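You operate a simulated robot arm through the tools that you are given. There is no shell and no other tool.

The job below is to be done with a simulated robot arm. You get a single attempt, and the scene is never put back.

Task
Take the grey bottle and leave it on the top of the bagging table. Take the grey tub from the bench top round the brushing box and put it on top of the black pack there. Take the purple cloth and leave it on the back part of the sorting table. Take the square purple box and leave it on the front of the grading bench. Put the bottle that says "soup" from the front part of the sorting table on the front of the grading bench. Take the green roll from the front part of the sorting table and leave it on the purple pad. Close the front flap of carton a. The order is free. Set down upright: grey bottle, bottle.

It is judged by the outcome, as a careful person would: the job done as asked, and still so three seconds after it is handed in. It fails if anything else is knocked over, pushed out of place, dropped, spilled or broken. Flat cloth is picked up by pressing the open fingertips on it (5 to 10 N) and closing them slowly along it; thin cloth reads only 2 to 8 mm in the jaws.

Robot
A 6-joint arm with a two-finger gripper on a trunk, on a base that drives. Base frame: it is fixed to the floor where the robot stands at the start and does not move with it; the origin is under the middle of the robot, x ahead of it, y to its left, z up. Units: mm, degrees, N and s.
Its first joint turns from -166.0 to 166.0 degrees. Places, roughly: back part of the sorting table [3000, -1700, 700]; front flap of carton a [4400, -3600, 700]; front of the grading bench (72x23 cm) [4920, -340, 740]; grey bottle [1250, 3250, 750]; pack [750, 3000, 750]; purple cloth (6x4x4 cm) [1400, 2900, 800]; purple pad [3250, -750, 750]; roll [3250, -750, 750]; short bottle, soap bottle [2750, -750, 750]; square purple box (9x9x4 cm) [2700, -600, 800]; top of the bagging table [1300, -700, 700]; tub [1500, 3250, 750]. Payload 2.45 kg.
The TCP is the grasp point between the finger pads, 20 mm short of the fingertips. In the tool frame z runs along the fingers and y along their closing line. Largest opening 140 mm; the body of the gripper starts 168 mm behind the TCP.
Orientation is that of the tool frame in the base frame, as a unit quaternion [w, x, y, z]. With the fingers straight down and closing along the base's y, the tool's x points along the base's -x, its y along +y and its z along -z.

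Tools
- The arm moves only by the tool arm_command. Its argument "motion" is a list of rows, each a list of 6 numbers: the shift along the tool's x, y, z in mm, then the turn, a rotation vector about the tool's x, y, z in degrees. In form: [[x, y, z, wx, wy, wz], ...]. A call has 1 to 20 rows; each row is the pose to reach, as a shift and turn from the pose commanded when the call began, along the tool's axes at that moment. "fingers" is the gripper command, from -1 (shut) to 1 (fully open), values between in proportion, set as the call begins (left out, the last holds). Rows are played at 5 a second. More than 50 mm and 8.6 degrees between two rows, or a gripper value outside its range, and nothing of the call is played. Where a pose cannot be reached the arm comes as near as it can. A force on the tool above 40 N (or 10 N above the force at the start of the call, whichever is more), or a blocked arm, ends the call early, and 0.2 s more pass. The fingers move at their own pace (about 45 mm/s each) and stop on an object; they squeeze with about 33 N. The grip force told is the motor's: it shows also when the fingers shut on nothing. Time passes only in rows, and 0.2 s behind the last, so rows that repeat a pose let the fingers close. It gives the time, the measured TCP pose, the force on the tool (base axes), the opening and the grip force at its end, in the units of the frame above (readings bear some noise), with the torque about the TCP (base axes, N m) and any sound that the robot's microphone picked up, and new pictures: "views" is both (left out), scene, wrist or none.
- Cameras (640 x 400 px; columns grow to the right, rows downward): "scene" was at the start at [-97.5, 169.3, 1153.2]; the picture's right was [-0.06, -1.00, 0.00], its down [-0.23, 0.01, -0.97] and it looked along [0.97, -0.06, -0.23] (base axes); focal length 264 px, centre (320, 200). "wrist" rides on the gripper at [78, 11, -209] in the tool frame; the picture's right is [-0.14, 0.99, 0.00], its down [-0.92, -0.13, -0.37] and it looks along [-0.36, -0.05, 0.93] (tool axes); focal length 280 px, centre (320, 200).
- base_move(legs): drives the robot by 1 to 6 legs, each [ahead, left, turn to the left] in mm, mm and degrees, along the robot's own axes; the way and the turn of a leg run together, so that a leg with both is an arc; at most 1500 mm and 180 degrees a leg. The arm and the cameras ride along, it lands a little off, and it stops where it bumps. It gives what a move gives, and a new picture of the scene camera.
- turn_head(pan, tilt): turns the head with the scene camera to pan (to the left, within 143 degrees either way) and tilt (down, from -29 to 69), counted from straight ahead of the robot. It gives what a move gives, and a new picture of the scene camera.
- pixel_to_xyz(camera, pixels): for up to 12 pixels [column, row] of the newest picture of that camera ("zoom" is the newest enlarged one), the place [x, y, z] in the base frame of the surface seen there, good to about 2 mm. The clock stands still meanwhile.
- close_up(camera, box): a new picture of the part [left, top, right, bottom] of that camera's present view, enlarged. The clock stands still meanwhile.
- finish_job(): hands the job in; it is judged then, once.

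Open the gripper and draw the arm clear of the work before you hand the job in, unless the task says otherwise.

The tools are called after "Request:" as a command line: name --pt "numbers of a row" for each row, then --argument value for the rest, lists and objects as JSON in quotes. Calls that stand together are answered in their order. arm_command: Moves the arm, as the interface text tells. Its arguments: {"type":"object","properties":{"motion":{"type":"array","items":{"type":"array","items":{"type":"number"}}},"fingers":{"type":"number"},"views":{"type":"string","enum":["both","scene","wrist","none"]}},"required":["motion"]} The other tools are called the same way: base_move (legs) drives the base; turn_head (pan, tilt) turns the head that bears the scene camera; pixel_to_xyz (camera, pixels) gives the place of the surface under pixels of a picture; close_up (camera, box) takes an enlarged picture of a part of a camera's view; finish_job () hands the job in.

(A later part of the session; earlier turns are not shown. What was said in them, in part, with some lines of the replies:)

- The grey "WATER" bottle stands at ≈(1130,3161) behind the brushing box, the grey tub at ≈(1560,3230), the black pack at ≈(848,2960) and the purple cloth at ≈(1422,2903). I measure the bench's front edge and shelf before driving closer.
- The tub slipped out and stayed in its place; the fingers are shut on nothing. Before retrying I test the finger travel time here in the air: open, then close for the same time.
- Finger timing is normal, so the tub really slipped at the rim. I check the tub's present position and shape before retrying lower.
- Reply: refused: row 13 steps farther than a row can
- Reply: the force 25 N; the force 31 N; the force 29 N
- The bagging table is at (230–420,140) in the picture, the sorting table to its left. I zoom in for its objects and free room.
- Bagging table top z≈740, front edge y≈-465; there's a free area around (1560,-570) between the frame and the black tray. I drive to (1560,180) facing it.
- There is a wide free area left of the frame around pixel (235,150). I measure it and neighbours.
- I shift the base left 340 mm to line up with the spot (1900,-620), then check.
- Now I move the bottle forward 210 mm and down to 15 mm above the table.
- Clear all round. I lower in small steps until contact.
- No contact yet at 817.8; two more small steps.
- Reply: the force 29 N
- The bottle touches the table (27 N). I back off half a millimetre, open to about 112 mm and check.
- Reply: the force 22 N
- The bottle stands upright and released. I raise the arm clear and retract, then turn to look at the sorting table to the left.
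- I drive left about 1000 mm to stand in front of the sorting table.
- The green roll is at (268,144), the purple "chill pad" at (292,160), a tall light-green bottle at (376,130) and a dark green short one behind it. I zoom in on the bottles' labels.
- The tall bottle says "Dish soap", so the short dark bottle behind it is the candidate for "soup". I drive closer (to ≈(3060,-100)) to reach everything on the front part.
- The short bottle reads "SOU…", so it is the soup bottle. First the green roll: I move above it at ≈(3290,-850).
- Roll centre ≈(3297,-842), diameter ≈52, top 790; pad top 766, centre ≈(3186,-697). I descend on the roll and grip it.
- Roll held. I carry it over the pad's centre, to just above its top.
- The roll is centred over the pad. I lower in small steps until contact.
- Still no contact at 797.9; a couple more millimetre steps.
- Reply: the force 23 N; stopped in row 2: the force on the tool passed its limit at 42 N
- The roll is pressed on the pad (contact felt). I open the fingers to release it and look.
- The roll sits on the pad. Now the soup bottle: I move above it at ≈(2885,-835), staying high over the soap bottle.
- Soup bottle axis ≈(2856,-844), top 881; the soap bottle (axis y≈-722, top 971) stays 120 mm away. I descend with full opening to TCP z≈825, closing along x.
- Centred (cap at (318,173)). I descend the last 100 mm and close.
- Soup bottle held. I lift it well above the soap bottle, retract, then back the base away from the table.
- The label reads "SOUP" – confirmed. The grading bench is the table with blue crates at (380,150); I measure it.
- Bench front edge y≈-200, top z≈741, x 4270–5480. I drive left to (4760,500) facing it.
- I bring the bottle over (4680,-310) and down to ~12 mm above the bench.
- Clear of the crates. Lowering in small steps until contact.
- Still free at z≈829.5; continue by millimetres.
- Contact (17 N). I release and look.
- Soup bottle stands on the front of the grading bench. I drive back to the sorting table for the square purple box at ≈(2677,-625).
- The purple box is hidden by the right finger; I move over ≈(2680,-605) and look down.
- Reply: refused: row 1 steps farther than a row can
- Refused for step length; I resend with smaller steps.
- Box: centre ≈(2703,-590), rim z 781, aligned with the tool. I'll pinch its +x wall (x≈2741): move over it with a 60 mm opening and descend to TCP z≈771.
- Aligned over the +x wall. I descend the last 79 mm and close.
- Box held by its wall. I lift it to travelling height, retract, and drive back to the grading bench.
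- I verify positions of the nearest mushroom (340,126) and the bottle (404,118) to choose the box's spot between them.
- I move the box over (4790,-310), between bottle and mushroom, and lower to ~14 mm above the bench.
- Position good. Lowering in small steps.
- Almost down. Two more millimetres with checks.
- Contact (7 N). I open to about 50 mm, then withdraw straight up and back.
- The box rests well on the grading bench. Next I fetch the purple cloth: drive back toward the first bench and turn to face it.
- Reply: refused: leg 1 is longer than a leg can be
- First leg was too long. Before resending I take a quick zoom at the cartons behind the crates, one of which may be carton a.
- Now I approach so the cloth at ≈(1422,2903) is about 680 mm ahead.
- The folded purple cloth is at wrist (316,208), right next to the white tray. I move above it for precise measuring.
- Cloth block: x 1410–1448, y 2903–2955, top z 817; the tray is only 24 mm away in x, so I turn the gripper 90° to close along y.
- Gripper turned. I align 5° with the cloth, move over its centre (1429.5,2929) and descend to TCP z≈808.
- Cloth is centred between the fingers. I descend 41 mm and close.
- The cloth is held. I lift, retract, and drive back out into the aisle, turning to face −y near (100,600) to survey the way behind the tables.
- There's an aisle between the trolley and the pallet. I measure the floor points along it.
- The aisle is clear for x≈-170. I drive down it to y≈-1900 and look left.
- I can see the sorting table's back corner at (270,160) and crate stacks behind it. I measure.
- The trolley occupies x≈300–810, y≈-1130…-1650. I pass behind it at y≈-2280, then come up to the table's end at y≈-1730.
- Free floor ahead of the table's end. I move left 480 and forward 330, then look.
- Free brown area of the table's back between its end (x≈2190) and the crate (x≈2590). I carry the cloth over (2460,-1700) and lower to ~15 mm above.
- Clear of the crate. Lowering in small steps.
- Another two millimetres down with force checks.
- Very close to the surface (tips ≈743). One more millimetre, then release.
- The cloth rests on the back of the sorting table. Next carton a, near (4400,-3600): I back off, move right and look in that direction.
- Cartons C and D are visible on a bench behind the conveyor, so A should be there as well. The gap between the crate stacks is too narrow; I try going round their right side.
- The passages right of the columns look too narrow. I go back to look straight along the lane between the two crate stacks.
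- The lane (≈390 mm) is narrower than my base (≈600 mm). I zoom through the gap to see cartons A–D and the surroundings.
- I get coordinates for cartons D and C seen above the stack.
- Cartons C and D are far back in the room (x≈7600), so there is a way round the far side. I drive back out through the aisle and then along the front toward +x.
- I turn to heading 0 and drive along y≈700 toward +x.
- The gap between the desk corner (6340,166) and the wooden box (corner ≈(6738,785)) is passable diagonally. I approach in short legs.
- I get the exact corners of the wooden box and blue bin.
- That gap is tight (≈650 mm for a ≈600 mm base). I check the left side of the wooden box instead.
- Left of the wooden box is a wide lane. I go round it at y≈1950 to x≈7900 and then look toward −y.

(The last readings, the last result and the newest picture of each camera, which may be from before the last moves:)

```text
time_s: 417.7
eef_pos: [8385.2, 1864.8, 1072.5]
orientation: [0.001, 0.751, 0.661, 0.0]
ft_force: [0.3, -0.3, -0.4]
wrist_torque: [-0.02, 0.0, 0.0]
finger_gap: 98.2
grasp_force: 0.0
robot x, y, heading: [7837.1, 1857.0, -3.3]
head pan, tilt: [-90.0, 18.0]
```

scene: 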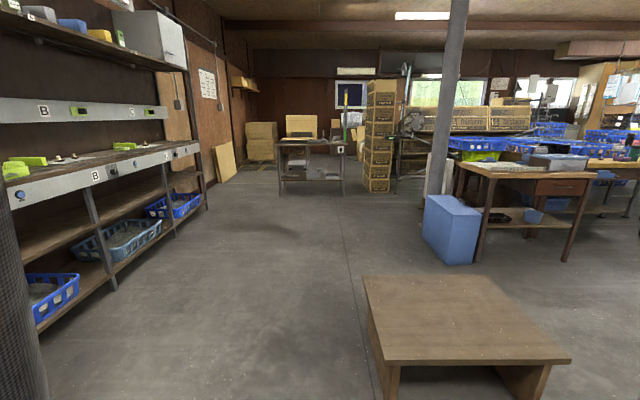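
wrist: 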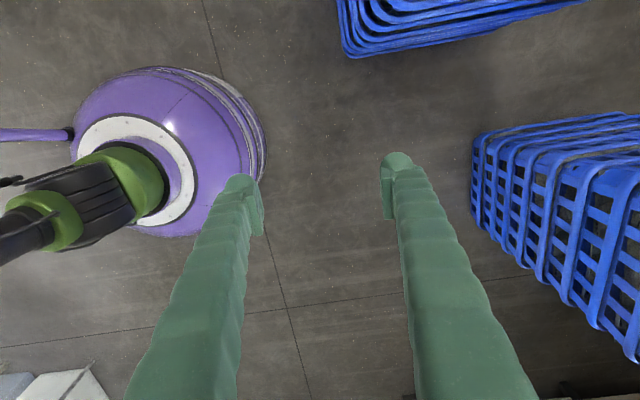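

The way toward −y is open. I measure what's ahead.

Request:
pixel_to_xyz --camera "scene" --pixels '[[282, 192], [343, 194], [300, 140], [300, 125], [365, 190], [390, 192], [398, 190], [428, 195], [435, 255], [205, 205], [370, 275], [350, 150]]'

Request:
close_up --camera "scene" --box '[220, 70, 460, 220]'

```text
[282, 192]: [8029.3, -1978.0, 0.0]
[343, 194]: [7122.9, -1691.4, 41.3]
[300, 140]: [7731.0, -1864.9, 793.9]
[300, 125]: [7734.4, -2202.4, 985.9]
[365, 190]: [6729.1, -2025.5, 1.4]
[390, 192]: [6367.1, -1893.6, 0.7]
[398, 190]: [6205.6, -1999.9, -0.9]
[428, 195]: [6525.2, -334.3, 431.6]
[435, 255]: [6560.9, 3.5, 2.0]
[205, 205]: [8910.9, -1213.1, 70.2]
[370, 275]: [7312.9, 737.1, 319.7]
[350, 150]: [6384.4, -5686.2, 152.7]
```

```text
2.67 times, centred on (340, 145) of scene
```

zoom: 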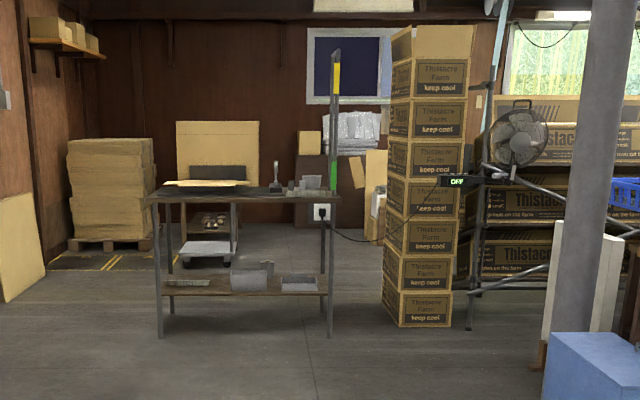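

The lane x≈8050–8880 beside the bench leads on. I turn to face −y and drive along it in stages.

Request:
base_move --legs '[[0, 0, -87], [1400, 320, 0], [1400, 300, 0]]'

Request:
turn_head --pan 0 --tilt 22

Request:
pixel_to_xyz --camera "scene" --pixels '[[200, 250], [250, 250], [300, 250], [350, 250], [400, 250], [450, 300], [300, 200], [350, 200]]'

```text
time_s: 435.0
eef_pos: [8609.0, -1440.4, 1073.6]
orientation: [0.001, 1.0, -0.019, 0.0]
ft_force: [-0.5, 0.1, 0.4]
wrist_torque: [0.03, -0.05, -0.01]
finger_gap: 98.0
grasp_force: 0.2
robot x, y, heading: [8552.9, -889.8, -87.7]
head pan, tilt: [-90.0, 18.0]
```

scene: 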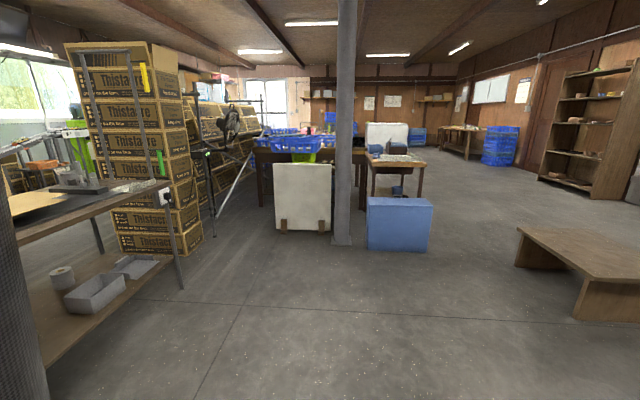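

```text
time_s: 436.6
eef_pos: [8610.5, -1439.6, 1073.0]
orientation: [0.001, 1.0, -0.019, 0.0]
ft_force: [0.0, 0.7, -0.3]
wrist_torque: [0.02, 0.0, -0.01]
finger_gap: 97.9
grasp_force: 0.1
robot x, y, heading: [8548.1, -885.2, -87.8]
head pan, tilt: [0.0, 22.0]
```

scene: 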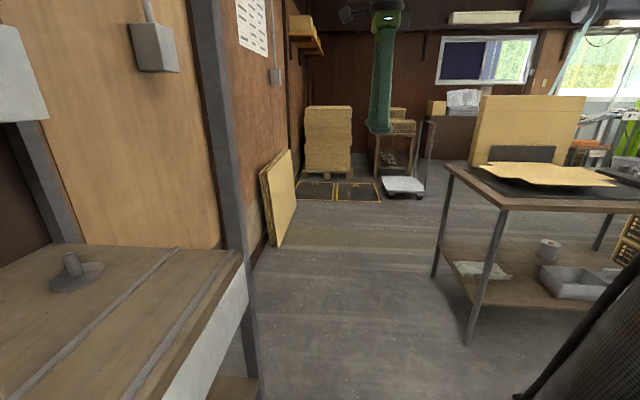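

```text
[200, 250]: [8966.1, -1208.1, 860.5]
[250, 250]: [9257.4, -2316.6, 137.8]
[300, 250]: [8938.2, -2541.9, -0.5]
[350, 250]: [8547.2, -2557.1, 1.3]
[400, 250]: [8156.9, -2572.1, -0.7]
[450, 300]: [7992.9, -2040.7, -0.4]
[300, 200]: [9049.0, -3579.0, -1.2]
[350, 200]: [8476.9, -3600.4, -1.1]
```

Lane is open. I drive on 1400 mm, then look right (−x) for carton a.

Request:
base_move --legs '[[0, 0, -2.2], [1450, -50, 0], [450, -150, 0]]'

Request:
turn_head --pan -75 --tilt 18

Request:
close_up --camera "scene" --box '[160, 60, 480, 260]'

```text
time_s: 446.8
eef_pos: [8385.8, -3362.8, 1073.6]
orientation: [0.001, 0.999, -0.04, 0.0]
ft_force: [0.5, 1.0, -0.8]
wrist_torque: [0.0, 0.0, -0.01]
finger_gap: 98.1
grasp_force: 0.0
robot x, y, heading: [8348.3, -2810.6, -90.2]
head pan, tilt: [0.0, 22.0]
```

scene: 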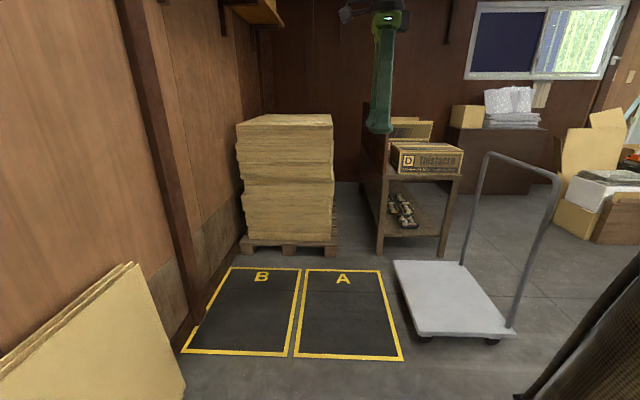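

```text
time_s: 448.2
eef_pos: [8384.9, -3363.5, 1072.7]
orientation: [0.0, 0.999, -0.041, 0.0]
ft_force: [-0.2, -0.7, -0.4]
wrist_torque: [0.06, 0.02, 0.03]
finger_gap: 97.9
grasp_force: 0.0
robot x, y, heading: [8349.8, -2808.8, -90.2]
head pan, tilt: [-75.0, 18.0]
```

scene: 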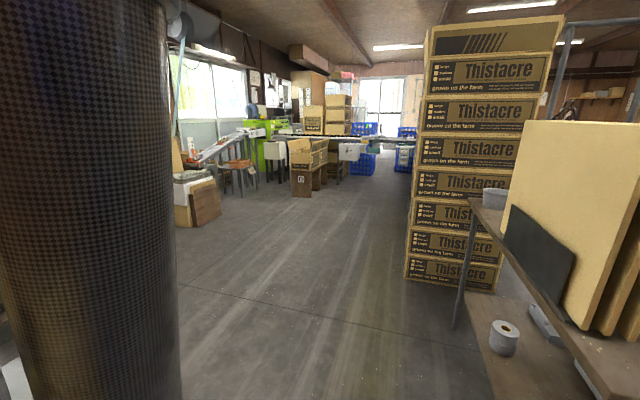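

```text
2.00 times, centred on (320, 160) of scene
```

zoom: 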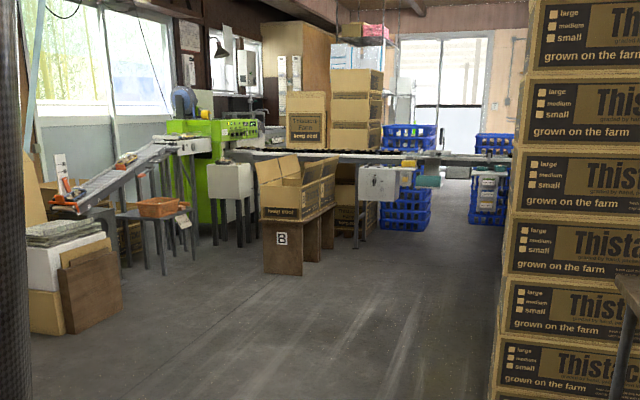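

The carton group (stand "B", others) is at (300,160), reachable from this side. I turn right and drive toward it.

Request:
base_move --legs '[[0, 0, -90], [1450, 0, 0], [600, 100, 0]]'

Request:
turn_head --pan 0 --tilt 20

Request:
close_up --camera "scene" --box '[160, 80, 400, 230]'

```text
time_s: 462.3
eef_pos: [5746.8, -3028.1, 1073.8]
orientation: [0.0, -0.694, 0.72, 0.001]
ft_force: [0.5, -0.7, 0.0]
wrist_torque: [-0.01, -0.02, 0.03]
finger_gap: 97.9
grasp_force: 0.0
robot x, y, heading: [6298.9, -2969.6, -177.8]
head pan, tilt: [-75.0, 18.0]
```

scene: 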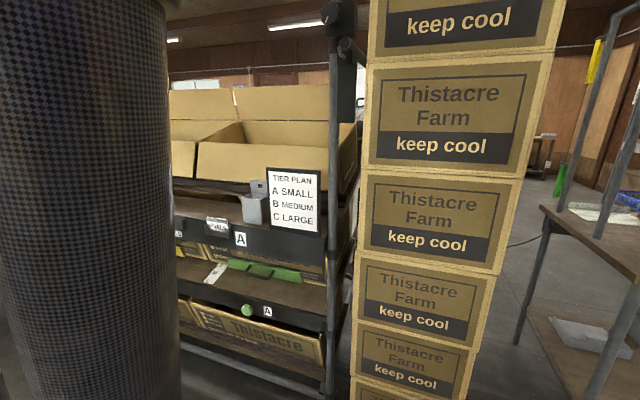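

```text
time_s: 463.8
eef_pos: [5745.8, -3026.7, 1072.4]
orientation: [-0.001, -0.694, 0.72, 0.0]
ft_force: [0.4, 0.0, 0.1]
wrist_torque: [0.02, 0.02, -0.01]
finger_gap: 97.8
grasp_force: 0.1
robot x, y, heading: [6299.7, -2967.4, -177.6]
head pan, tilt: [0.0, 20.0]
```

scene: 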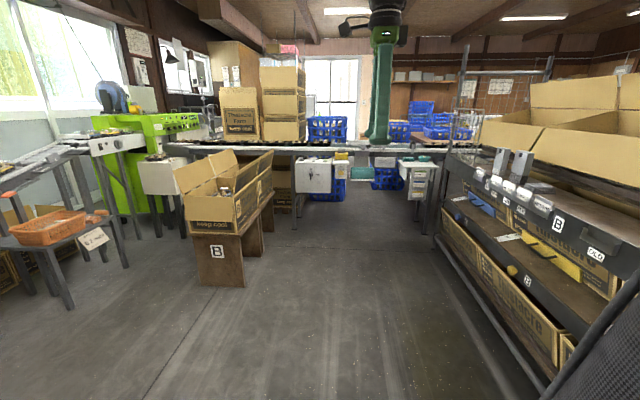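

```text
2.67 times, centred on (280, 155) of scene
```

zoom: 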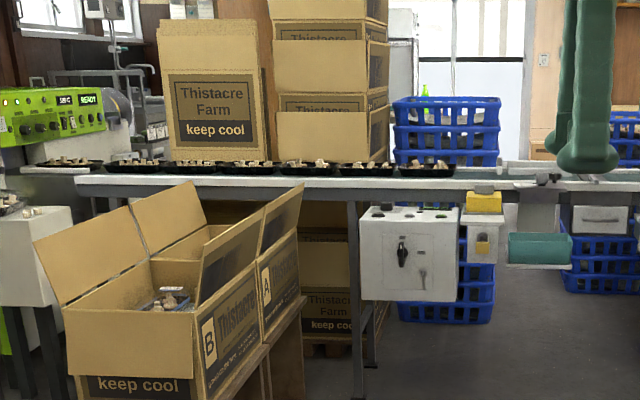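

Carton A is behind carton B on the stand at (235,190). I measure the flaps.

Request:
close_up --camera "scene" --box '[160, 130, 288, 250]'

Request:
pixel_to_xyz --camera "scene" --pixels '[[180, 170], [200, 225], [238, 205], [262, 190], [272, 152], [265, 168], [245, 170], [220, 165], [200, 195], [225, 155], [245, 260], [262, 200]]'

```text
3.33 times, centred on (224, 190) of scene
```

zoom: 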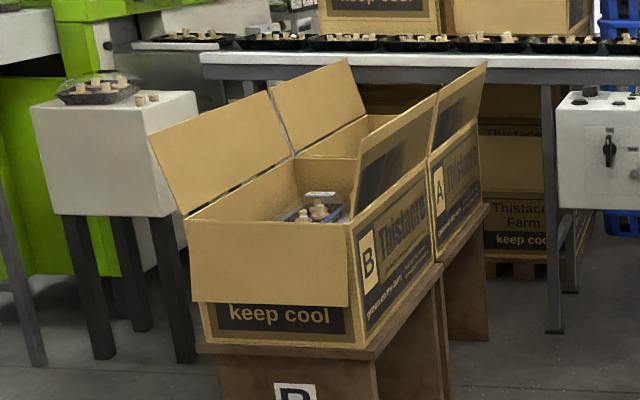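

```text
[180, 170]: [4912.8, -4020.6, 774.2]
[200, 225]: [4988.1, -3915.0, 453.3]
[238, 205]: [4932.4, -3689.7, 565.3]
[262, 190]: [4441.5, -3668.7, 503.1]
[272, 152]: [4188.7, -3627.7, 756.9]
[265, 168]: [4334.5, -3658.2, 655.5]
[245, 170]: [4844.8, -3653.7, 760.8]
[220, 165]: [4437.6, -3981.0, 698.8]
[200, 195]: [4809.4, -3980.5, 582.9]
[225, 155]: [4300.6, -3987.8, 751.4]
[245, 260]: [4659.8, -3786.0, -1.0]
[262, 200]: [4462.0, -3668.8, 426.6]
```

Carton A spans about x 4150–4530, its front side (letter A) at y≈-3670 with the flap standing up. I measure obstacles around where I'd stand.

Request:
pixel_to_xyz --camera "scene" --pixels '[[315, 175], [330, 190], [293, 215], [390, 170], [418, 180], [418, 232], [362, 172], [440, 240], [445, 190], [330, 150], [350, 240], [272, 205]]'

```text
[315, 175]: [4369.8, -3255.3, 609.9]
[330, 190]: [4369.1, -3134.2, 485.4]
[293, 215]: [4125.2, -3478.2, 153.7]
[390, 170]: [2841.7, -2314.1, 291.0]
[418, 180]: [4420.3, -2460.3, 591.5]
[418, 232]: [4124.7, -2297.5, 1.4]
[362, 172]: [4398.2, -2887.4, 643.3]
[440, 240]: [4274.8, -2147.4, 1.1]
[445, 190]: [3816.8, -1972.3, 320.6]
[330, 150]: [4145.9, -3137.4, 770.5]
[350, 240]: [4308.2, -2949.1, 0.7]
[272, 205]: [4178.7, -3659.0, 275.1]
```

The control box by the conveyor limits me to x≳4750. I check the rack's front rail on the right before driving on.

Request:
pixel_to_xyz --camera "scene" --pixels '[[480, 295], [530, 360], [545, 385], [450, 150], [560, 270], [475, 200]]'

Request:
base_move --legs '[[800, 0, 0]]'

Request:
turn_head --pan 25 --tilt 30

Request:
close_up --camera "scene" --box '[230, 60, 450, 260]'

```text
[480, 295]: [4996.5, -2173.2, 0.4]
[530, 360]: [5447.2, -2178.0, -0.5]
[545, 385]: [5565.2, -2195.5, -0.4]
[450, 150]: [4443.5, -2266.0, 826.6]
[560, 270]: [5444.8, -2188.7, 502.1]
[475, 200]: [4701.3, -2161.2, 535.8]
```

```text
time_s: 468.0
eef_pos: [4954.9, -3058.1, 1072.2]
orientation: [-0.001, -0.694, 0.72, 0.001]
ft_force: [-0.4, 0.0, -0.4]
wrist_torque: [-0.03, -0.03, 0.03]
finger_gap: 98.2
grasp_force: 0.0
robot x, y, heading: [5506.6, -2998.5, -177.6]
head pan, tilt: [0.0, 20.0]
```

scene: 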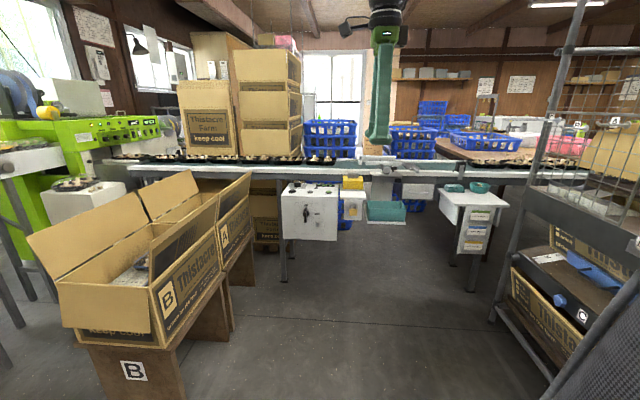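

```text
time_s: 468.9
eef_pos: [4954.7, -3059.1, 1074.6]
orientation: [-0.001, -0.694, 0.72, 0.001]
ft_force: [0.1, -0.4, -1.2]
wrist_torque: [0.0, 0.03, -0.05]
finger_gap: 98.3
grasp_force: 0.0
robot x, y, heading: [5505.1, -2997.2, -177.6]
head pan, tilt: [25.0, 30.0]
```

scene: 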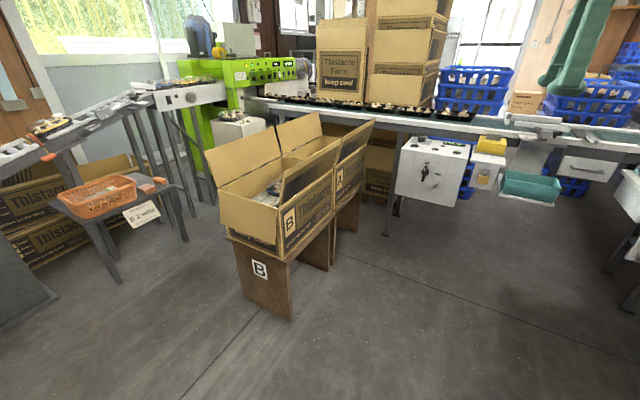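

```text
2.00 times, centred on (340, 160) of scene
```

zoom: 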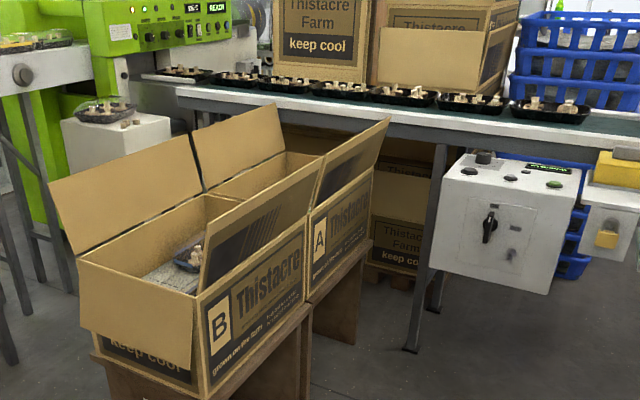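

Rack front is at y≈-2170, so there's room. I drive on to x≈4850 and look down at carton A.

Request:
base_move --legs '[[650, 0, 0]]'

Request:
turn_head --pan 55 --tilt 35

Request:
arm_command --pt "0 0 0 0 0 0" --views "wrist"

```text
time_s: 472.6
eef_pos: [4286.7, -3082.1, 1071.7]
orientation: [0.0, -0.692, 0.722, 0.001]
ft_force: [-0.6, 0.5, -0.9]
wrist_torque: [-0.02, 0.01, 0.0]
finger_gap: 97.7
grasp_force: 0.0
robot x, y, heading: [4840.3, -3024.8, -178.1]
head pan, tilt: [25.0, 30.0]
```

scene: 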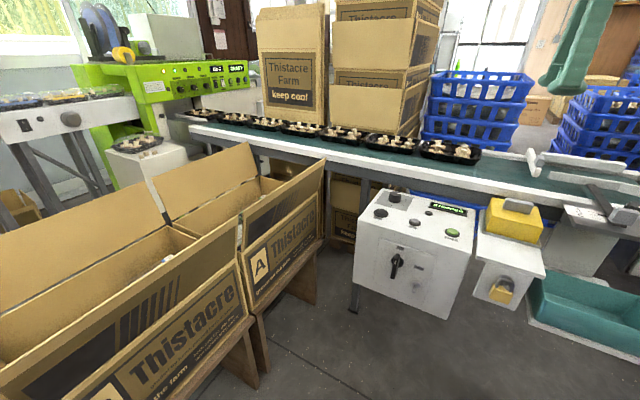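

```text
time_s: 473.6
eef_pos: [4287.0, -3082.0, 1072.7]
orientation: [-0.001, -0.692, 0.722, 0.001]
ft_force: [-0.6, -0.2, -0.2]
wrist_torque: [0.0, 0.04, -0.01]
finger_gap: 97.9
grasp_force: 0.1
robot x, y, heading: [4838.7, -3027.2, -178.0]
head pan, tilt: [55.0, 35.0]
```

scene: 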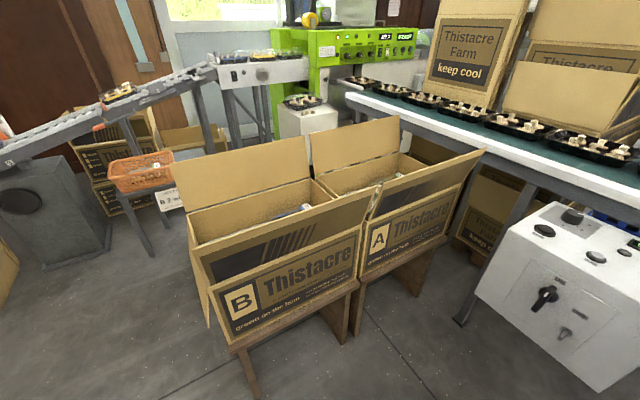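

```text
time_s: 474.0
eef_pos: [4286.9, -3082.0, 1072.4]
orientation: [-0.001, -0.693, 0.721, -0.001]
ft_force: [0.6, -0.8, -0.6]
wrist_torque: [0.01, 0.01, -0.01]
finger_gap: 98.0
grasp_force: 0.0
robot x, y, heading: [4837.3, -3023.0, -177.9]
head pan, tilt: [55.0, 35.0]
```

wrist: 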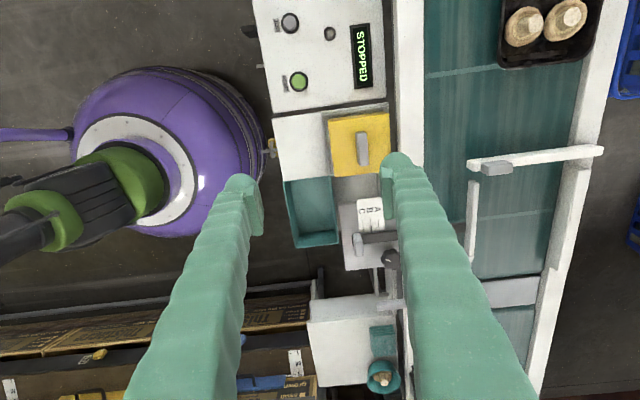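

I zoom on carton A's front flap and measure its hinge and free edge.

Request:
close_up --camera "scene" --box '[300, 100, 508, 230]'

Request:
pixel_to_xyz --camera "zoom" --pixels '[[560, 158], [500, 175], [400, 215], [270, 275], [240, 345], [320, 320], [420, 270], [520, 225], [300, 200], [180, 180], [440, 225], [350, 180]]'

```text
3.08 times, centred on (404, 165) of scene
```

zoom: 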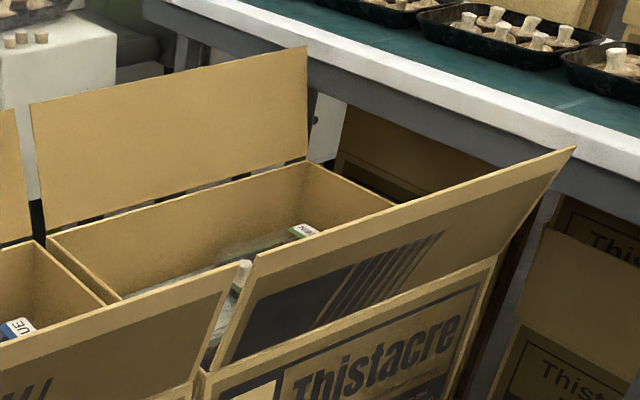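

```text
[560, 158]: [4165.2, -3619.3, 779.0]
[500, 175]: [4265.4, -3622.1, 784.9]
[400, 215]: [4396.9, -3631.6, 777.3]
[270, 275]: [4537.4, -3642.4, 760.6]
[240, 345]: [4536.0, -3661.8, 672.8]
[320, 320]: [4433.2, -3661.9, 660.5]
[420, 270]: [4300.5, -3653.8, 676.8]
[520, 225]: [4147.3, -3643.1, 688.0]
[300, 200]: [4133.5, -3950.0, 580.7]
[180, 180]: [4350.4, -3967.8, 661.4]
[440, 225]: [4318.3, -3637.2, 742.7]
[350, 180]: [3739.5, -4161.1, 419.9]
```

The flap stands ≈19° outward, hinge at y≈-3665, z≈650, free edge at z≈785, x 4130–4545. I'll push it with closed fingertips along an arc; first I move above y≈-3530 in front of it.

Request:
arm_command --pt "44.5 -7 0 0 0 0" --pt "89 -14 0 0 0 0" --pt "133.5 -21 0 0 0 0" --pt "178 -28 0 0 0 0" --pt "222.5 -35 0 0 0 0" --pt "267 -42 0 0 0 0" --pt "311.5 -49 0 0 0 0" --pt "356 -56 0 0 0 0" --pt "400.5 -63 0 0 0 0" --pt "445.5 -69 0 0 0 0" --pt "445.5 -69 0 0 0 0" --pt "445.5 -69 0 0 0 0" --fingers -1

```text
time_s: 476.6
eef_pos: [4339.0, -3529.9, 1072.5]
orientation: [-0.001, -0.692, 0.721, 0.001]
ft_force: [0.5, -0.2, -0.2]
wrist_torque: [0.02, 0.0, 0.0]
finger_gap: 0.1
grasp_force: 29.1
robot x, y, heading: [4832.3, -3024.7, -178.0]
head pan, tilt: [55.0, 35.0]
```

scene: 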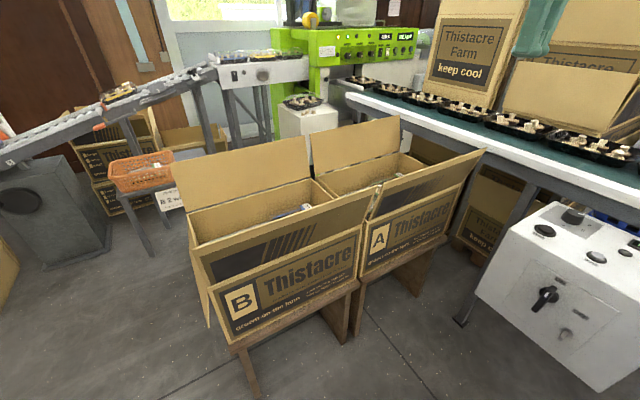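
wrist: 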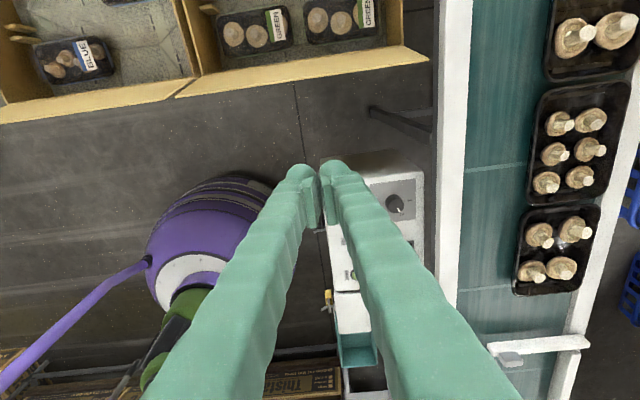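

I check the control box's nearest edge and the flap edge in the wrist view before descending.

Request:
pixel_to_xyz --camera "wrist" --pixels '[[370, 157], [400, 175], [300, 76], [300, 70], [180, 94], [425, 57], [420, 52], [260, 60], [340, 40], [385, 30]]'

```text
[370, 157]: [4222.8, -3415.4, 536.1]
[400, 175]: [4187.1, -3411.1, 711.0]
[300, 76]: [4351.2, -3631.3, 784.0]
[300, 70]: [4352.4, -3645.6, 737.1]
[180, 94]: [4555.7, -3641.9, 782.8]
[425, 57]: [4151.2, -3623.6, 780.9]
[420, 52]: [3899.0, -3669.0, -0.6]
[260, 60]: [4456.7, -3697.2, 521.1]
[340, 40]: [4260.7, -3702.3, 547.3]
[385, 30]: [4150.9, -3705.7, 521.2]
```

Clear: the box edge is at y≈-3415. I descend to TCP z≈770 in front of the flap.

Request:
arm_command --pt "0 0 45 0 0 0" --pt "0 0 90 0 0 0" --pt "0 0 135 0 0 0" --pt "0 0 180 0 0 0" --pt "0 0 225 0 0 0" --pt "0 0 270 0 0 0" --pt "0 0 302 0 0 0" --pt "0 0 302 0 0 0"

```text
time_s: 478.4
eef_pos: [4337.9, -3530.0, 769.4]
orientation: [-0.001, -0.692, 0.722, 0.0]
ft_force: [-0.5, 0.4, 0.7]
wrist_torque: [-0.01, -0.04, 0.0]
finger_gap: 0.0
grasp_force: 29.6
robot x, y, heading: [4837.9, -3028.2, -177.6]
head pan, tilt: [55.0, 35.0]
```

scene: 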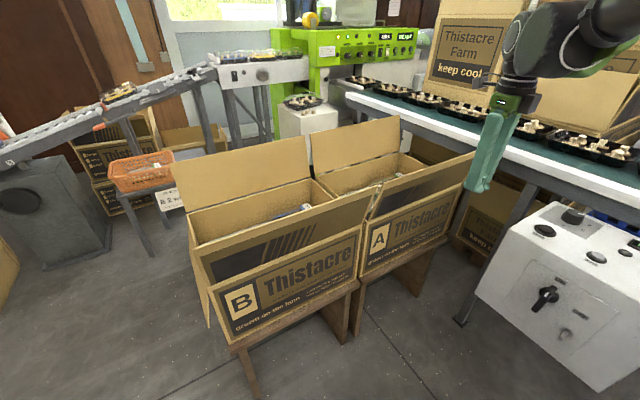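
wrist: 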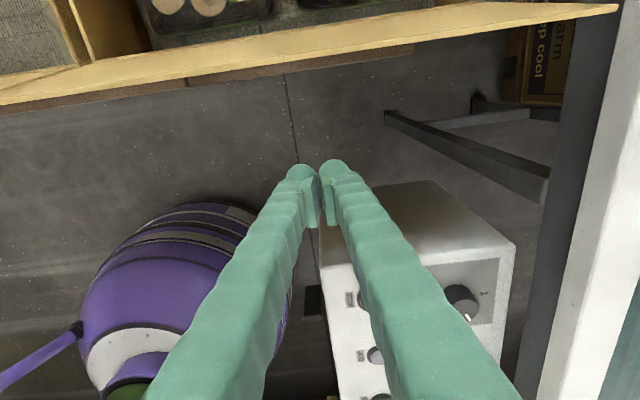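

Now I push toward −y: first to contact with the flap's upper part.

Request:
arm_command --pt "25 0 0 0 0 0" --pt "50 0 0 0 0 0" --pt "65 0 0 0 0 0" --pt "75 0 0 0 0 0" --pt "85 0 0 0 0 0"

```text
time_s: 479.6
eef_pos: [4334.0, -3612.9, 770.9]
orientation: [-0.001, -0.693, 0.721, 0.0]
ft_force: [0.6, -0.2, 0.2]
wrist_torque: [0.0, 0.02, -0.03]
finger_gap: 0.1
grasp_force: 29.7
robot x, y, heading: [4837.5, -3019.8, -177.7]
head pan, tilt: [55.0, 35.0]
```

scene: 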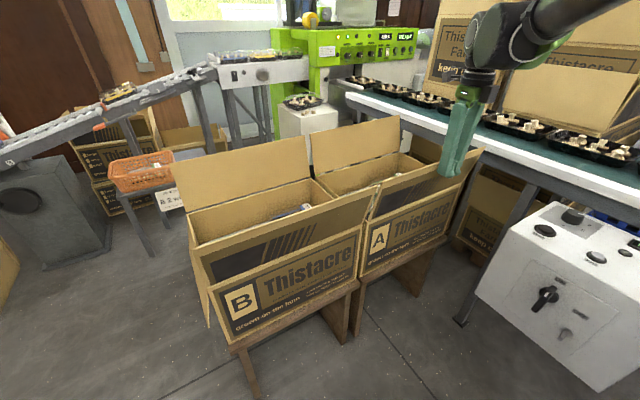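
wrist: 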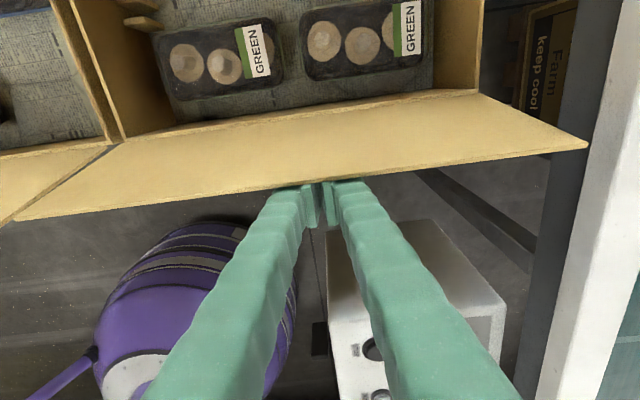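

The fingers are at the flap's outer edge. I push on in 10 mm steps.

Request:
arm_command --pt "10 0 0 0 0 0" --pt "20 0 0 0 0 0" --pt "30 0 0 0 0 0" --pt "40 0 0 0 0 0"

```text
time_s: 480.6
eef_pos: [4333.1, -3653.1, 769.7]
orientation: [0.0, -0.693, 0.721, 0.001]
ft_force: [-0.7, -0.1, 0.3]
wrist_torque: [-0.01, -0.02, -0.01]
finger_gap: 0.1
grasp_force: 28.9
robot x, y, heading: [4839.0, -3026.5, -177.7]
head pan, tilt: [55.0, 35.0]
```

scene: 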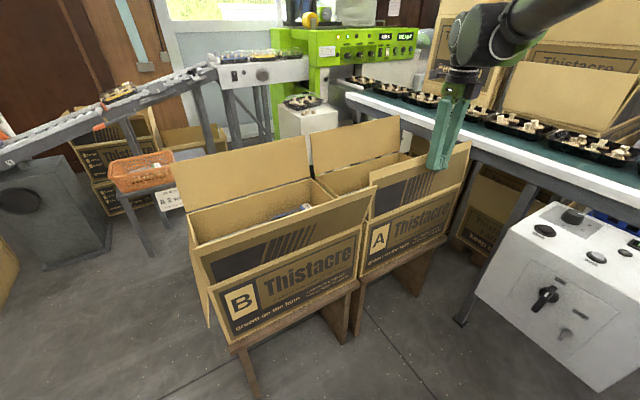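
wrist: 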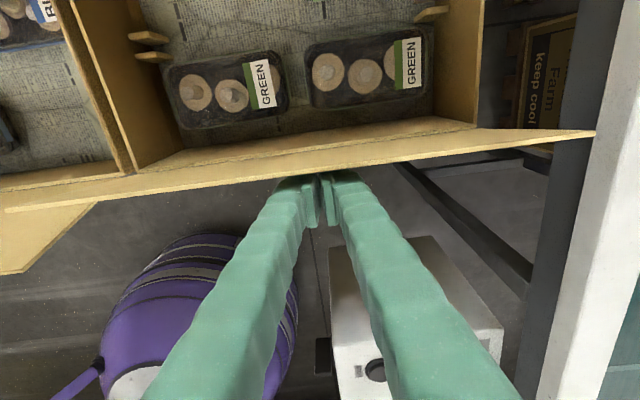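

The flap is rotating freely (now about vertical). I continue along the arc inward and down to about 60°.

Request:
arm_command --pt "10 0 1 0 0 0" --pt "20 0 3 0 0 0" --pt "32 0 8 0 0 0" --pt "44 0 13 0 0 0" --pt "55 0 21 0 0 0" --pt "65 0 29 0 0 0" --pt "73 0 39 0 0 0" --pt "81 0 50 0 0 0"

Request:
close_up --camera "scene" --box '[300, 100, 508, 230]'

```text
time_s: 482.4
eef_pos: [4329.4, -3736.0, 720.2]
orientation: [-0.001, -0.691, 0.723, 0.001]
ft_force: [-1.3, -0.2, 0.2]
wrist_torque: [-0.02, 0.01, -0.02]
finger_gap: 0.1
grasp_force: 29.4
robot x, y, heading: [4839.6, -3025.7, -177.8]
head pan, tilt: [55.0, 35.0]
```

scene: 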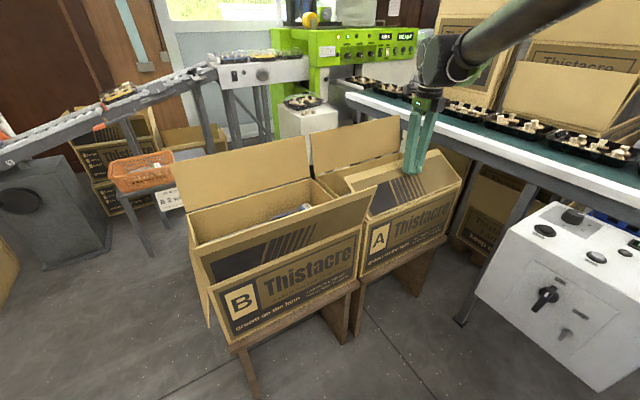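
wrist: 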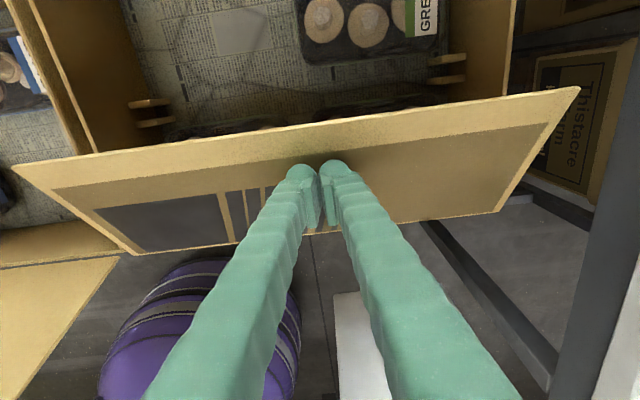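

```text
3.08 times, centred on (404, 165) of scene
```

zoom: 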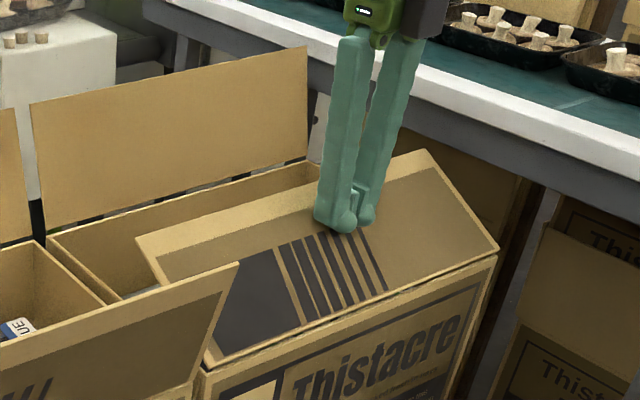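

The flap is folded ~60° inward. I continue pressing it down to flat, watching the force.

Request:
arm_command --pt "3 0 8 0 0 0" --pt "5 0 16 0 0 0" --pt "7 0 24 0 0 0" --pt "9 0 32 0 0 0" --pt "10 0 38 0 0 0" --pt "10 0 42 0 0 0"

Request:
close_up --camera "scene" --box '[300, 100, 508, 230]'

```text
time_s: 483.8
eef_pos: [4327.8, -3743.2, 677.6]
orientation: [-0.002, -0.692, 0.722, 0.001]
ft_force: [1.0, 1.0, 0.0]
wrist_torque: [0.04, -0.01, -0.01]
finger_gap: 0.2
grasp_force: 29.5
robot x, y, heading: [4832.9, -3023.0, -178.0]
head pan, tilt: [55.0, 35.0]
```

scene: 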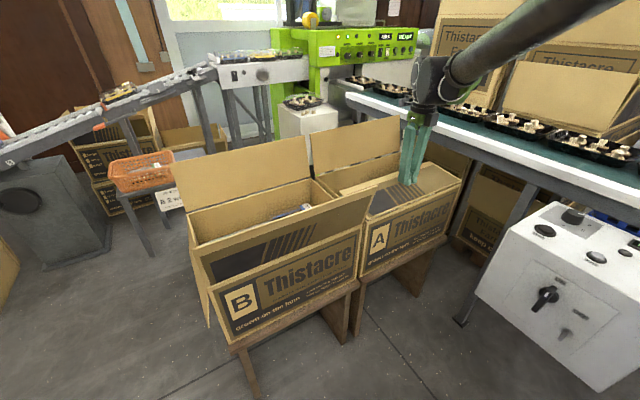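
wrist: 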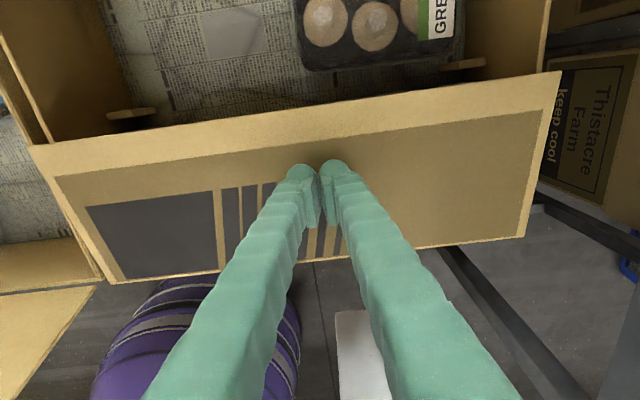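

```text
3.08 times, centred on (404, 165) of scene
```

zoom: 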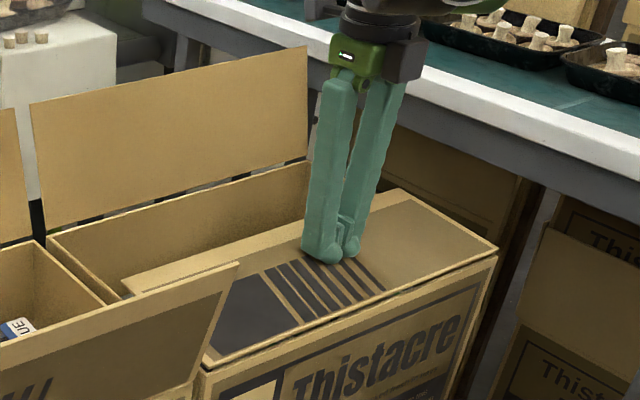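

Nearly flat (tip z≈657). I press down in 3 mm steps until I feel the stop.

Request:
arm_command --pt "0 0 3 0 0 0" --pt "0 0 3 0 0 0" --views "none"

Request:
arm_command --pt "0 0 3 0 0 0" --pt "0 0 3 0 0 0" --views "none"

Request:
pixel_to_xyz --camera "scene" --pixels '[[430, 180], [440, 190], [455, 185], [385, 210], [400, 205], [440, 172]]'

```text
time_s: 484.4
eef_pos: [4329.5, -3744.7, 675.1]
orientation: [-0.001, -0.692, 0.722, 0.001]
ft_force: [0.1, -0.5, -0.1]
wrist_torque: [0.01, -0.04, -0.02]
finger_gap: 0.1
grasp_force: 29.8
robot x, y, heading: [4839.8, -3022.0, -178.0]
head pan, tilt: [55.0, 35.0]
```

```text
time_s: 485.0
eef_pos: [4331.4, -3743.9, 671.8]
orientation: [0.0, -0.692, 0.722, 0.001]
ft_force: [0.5, 0.3, 0.1]
wrist_torque: [0.02, 0.0, -0.04]
finger_gap: 0.0
grasp_force: 29.0
robot x, y, heading: [4839.7, -3023.6, -178.1]
head pan, tilt: [55.0, 35.0]
```

```text
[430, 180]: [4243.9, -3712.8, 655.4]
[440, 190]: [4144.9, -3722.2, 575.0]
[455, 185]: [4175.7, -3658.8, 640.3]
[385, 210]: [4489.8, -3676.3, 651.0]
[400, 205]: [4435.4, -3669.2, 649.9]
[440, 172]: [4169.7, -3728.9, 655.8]
```

Surface was within ~6° of flat before the last 6 mm. I continue in 2 mm steps to the stop.

Request:
arm_command --pt "0 0 2 0 0 0" --pt "0 0 2 0 0 0" --views "none"

Request:
arm_command --pt "0 0 2 0 0 0" --pt "0 0 2 0 0 0" --views "both"

Request:
close_up --camera "scene" --box '[300, 100, 508, 230]'

Request:
pixel_to_xyz --camera "scene" --pixels '[[430, 182], [455, 185], [385, 210], [400, 205], [440, 172], [425, 170], [370, 198], [350, 196]]'

```text
time_s: 485.6
eef_pos: [4329.0, -3744.9, 669.8]
orientation: [-0.002, -0.692, 0.722, 0.0]
ft_force: [0.6, -1.7, 5.3]
wrist_torque: [-0.02, 0.01, 0.02]
finger_gap: 5.9
grasp_force: 29.4
robot x, y, heading: [4839.2, -3025.0, -177.9]
head pan, tilt: [55.0, 35.0]
```

```text
time_s: 486.2
eef_pos: [4328.9, -3744.0, 669.0]
orientation: [-0.001, -0.693, 0.721, 0.0]
ft_force: [-3.1, -7.5, 34.2]
wrist_torque: [0.06, 0.01, 0.01]
finger_gap: 5.9
grasp_force: 29.7
robot x, y, heading: [4838.1, -3021.2, -178.0]
head pan, tilt: [55.0, 35.0]
```

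scene: 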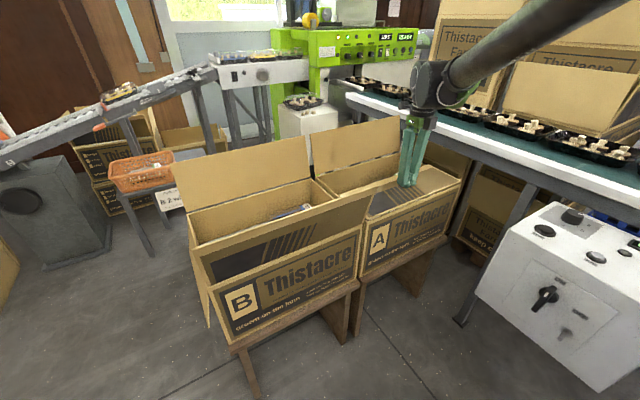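
wrist: 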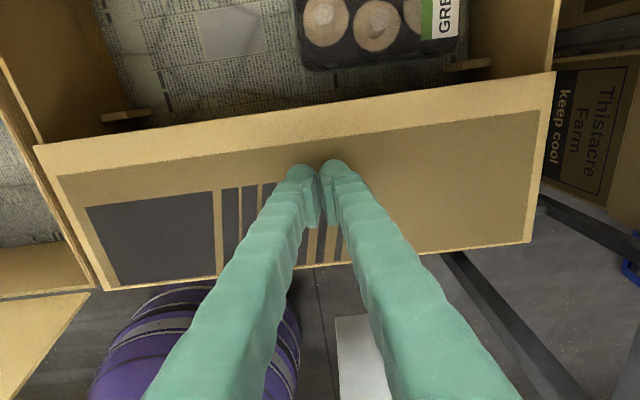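

```text
3.08 times, centred on (404, 165) of scene
```

zoom: 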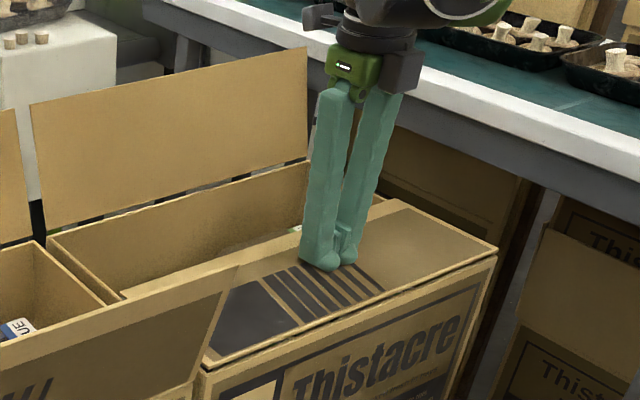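

```text
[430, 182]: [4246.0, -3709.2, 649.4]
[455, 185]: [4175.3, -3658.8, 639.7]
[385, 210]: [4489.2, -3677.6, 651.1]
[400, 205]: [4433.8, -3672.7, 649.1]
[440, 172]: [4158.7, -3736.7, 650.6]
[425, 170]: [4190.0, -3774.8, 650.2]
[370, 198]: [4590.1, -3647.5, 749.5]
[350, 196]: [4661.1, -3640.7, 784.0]
```

The flap is flat at z≈650 against its stop. I lift the fingers away and check that it stays shut.

Request:
arm_command --pt "0 0 -10 0 0 0" --pt "0 0 -45 0 0 0" --pt "0 0 -90 0 0 0" --pt "0 0 -135 0 0 0" --pt "0 0 -180 0 0 0" --pt "0 0 -225 0 0 0" --pt "0 0 -270 0 0 0" --pt "0 0 -315 0 0 0" --pt "0 0 -360 0 0 0" --pt "0 0 -390 0 0 0"

Request:
close_up --camera "scene" --box '[300, 100, 508, 230]'

Request:
pixel_to_xyz --camera "scene" --pixels '[[430, 182], [455, 185], [385, 210], [400, 190], [440, 172], [425, 170], [380, 197], [410, 180]]'

```text
time_s: 488.4
eef_pos: [4329.0, -3745.8, 1058.2]
orientation: [0.0, -0.692, 0.722, 0.001]
ft_force: [-0.5, -0.2, -0.6]
wrist_torque: [0.03, -0.01, -0.03]
finger_gap: 0.0
grasp_force: 29.2
robot x, y, heading: [4840.0, -3023.4, -178.1]
head pan, tilt: [55.0, 35.0]
```

scene: 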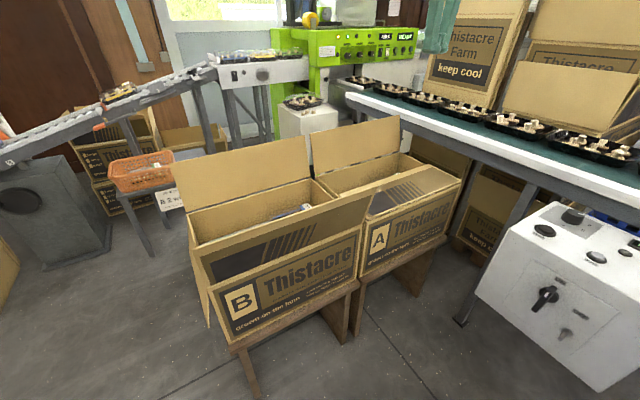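
wrist: 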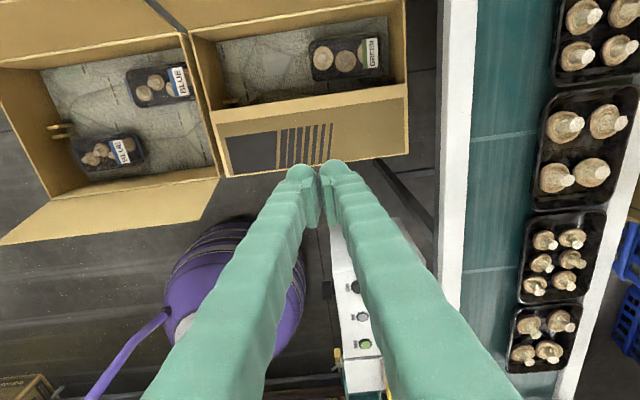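

```text
3.08 times, centred on (404, 165) of scene
```

zoom: 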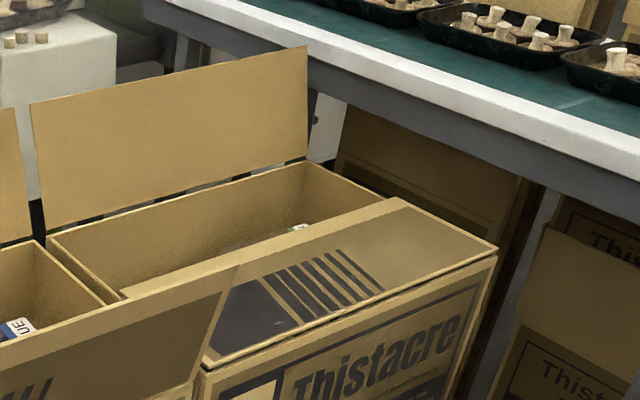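

```text
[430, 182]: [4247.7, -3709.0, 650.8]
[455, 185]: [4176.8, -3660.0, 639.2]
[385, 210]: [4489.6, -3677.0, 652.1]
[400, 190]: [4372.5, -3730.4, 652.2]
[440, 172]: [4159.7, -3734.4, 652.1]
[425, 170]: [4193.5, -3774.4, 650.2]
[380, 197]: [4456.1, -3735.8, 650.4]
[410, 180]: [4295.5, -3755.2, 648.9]
```

The flap stays closed at z≈650. I retract the arm clear of the cartons and open the gripper.

Request:
arm_command --pt "-45 0 0 0 0 0" --pt "-90 0 0 0 0 0" --pt "-135 0 0 0 0 0" --pt "-180 0 0 0 0 0" --pt "-225 0 0 0 0 0" --pt "-270 0 0 0 0 0" --pt "-315 0 0 0 0 0" --pt "-360 0 0 0 0 0" --pt "-405 0 0 0 0 0" --pt "-450 0 0 0 0 0" --pt "-495 0 0 0 0 0" --pt "-540 0 0 0 0 0" --pt "-585 0 0 0 0 0" --pt "-630 0 0 0 0 0" --pt "-630 0 0 0 0 0" --pt "-630 0 0 0 0 0" --fingers 1

Request:
base_move --legs '[[-500, 0, 0]]'

Request:
turn_head --pan 20 --tilt 20

Request:
close_up --camera "scene" --box '[150, 60, 470, 260]'

```text
time_s: 491.8
eef_pos: [4353.8, -3115.3, 1060.1]
orientation: [-0.001, -0.693, 0.721, 0.001]
ft_force: [0.9, 0.4, -0.3]
wrist_torque: [-0.01, 0.03, 0.03]
finger_gap: 140.0
grasp_force: 0.1
robot x, y, heading: [4840.2, -3023.4, -177.8]
head pan, tilt: [55.0, 35.0]
```

scene: 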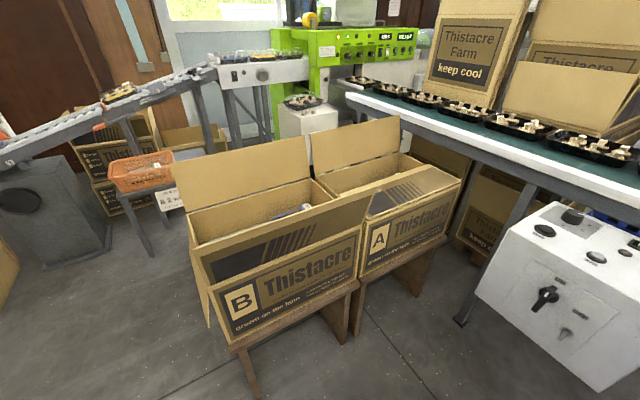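
wrist: 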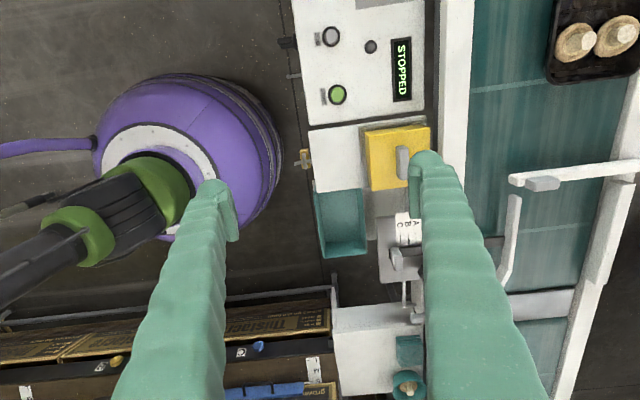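

```text
time_s: 494.7
eef_pos: [4846.1, -3100.1, 1059.3]
orientation: [0.0, -0.694, 0.72, 0.0]
ft_force: [-0.7, 0.0, 0.8]
wrist_torque: [0.0, 0.0, 0.01]
finger_gap: 140.1
grasp_force: 0.1
robot x, y, heading: [5329.0, -3006.8, -177.8]
head pan, tilt: [55.0, 35.0]
```

scene: 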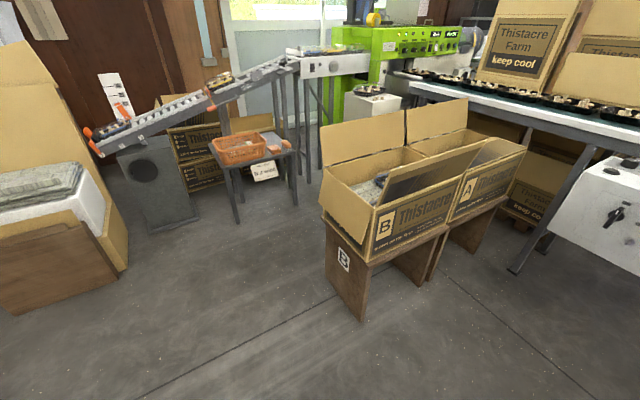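

```text
time_s: 495.7
eef_pos: [4844.5, -3100.1, 1060.9]
orientation: [-0.001, -0.693, 0.721, 0.001]
ft_force: [-0.3, 0.0, 0.4]
wrist_torque: [0.04, 0.01, -0.05]
finger_gap: 140.0
grasp_force: 0.1
robot x, y, heading: [5332.5, -3005.6, -177.6]
head pan, tilt: [20.0, 20.0]
```

scene: 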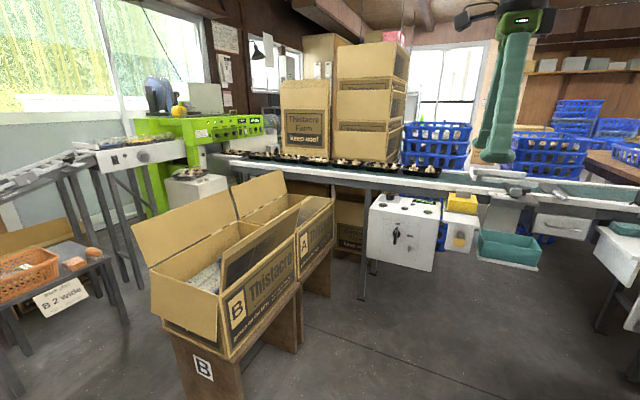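

```text
2.00 times, centred on (310, 160) of scene
```

zoom: 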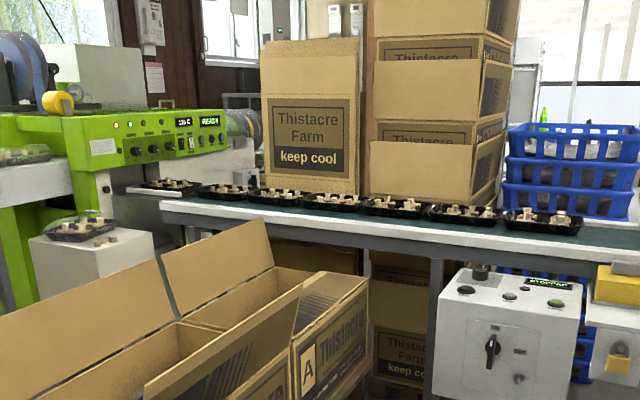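

Carton A's front flap is still closed, the gripper is open and the arm is clear of the work. When last seen, the tub was on the pack, the grey bottle upright on the bagging table, and the cloth on the back of the sorting table. The box and soup bottle were on the front of the grading bench, and the roll on the pad. I hand the job in.

Request:
finish_job

```text
The job is handed in.
```

All seven parts of the job are done, and I handed it in. The tool only confirmed receipt, so I have no verdict yet.

- **Grey bottle:** it stands upright on the bagging table, in a clear spot left of the grey frame.
- **Grey tub:** it sits level on top of the black pack. My first grip slipped as I lifted it, but it stayed where it was and I picked it up again by the wall.
- **Purple cloth:** it is on the back part of the sorting table, between the table's end and the blue crate. That is about half a metre from the rough position you gave, because the crate was in the way.
- **Square purple box:** it is on the front of the grading bench, between the soup bottle and the loose mushrooms.
- **Soup bottle:** it stands upright on the front of the grading bench. I read "SOUP" on its label before placing it; the taller bottle beside it says "Dish soap" and was not touched.
- **Green roll:** it stands on the purple pad.
- **Carton A:** the front flap is folded flat and stayed closed after I took the fingers away.

In the pictures I saw, nothing else was knocked over or moved. I did not go back at the end to check each table again. The gripper is open and the arm is clear of the cartons.
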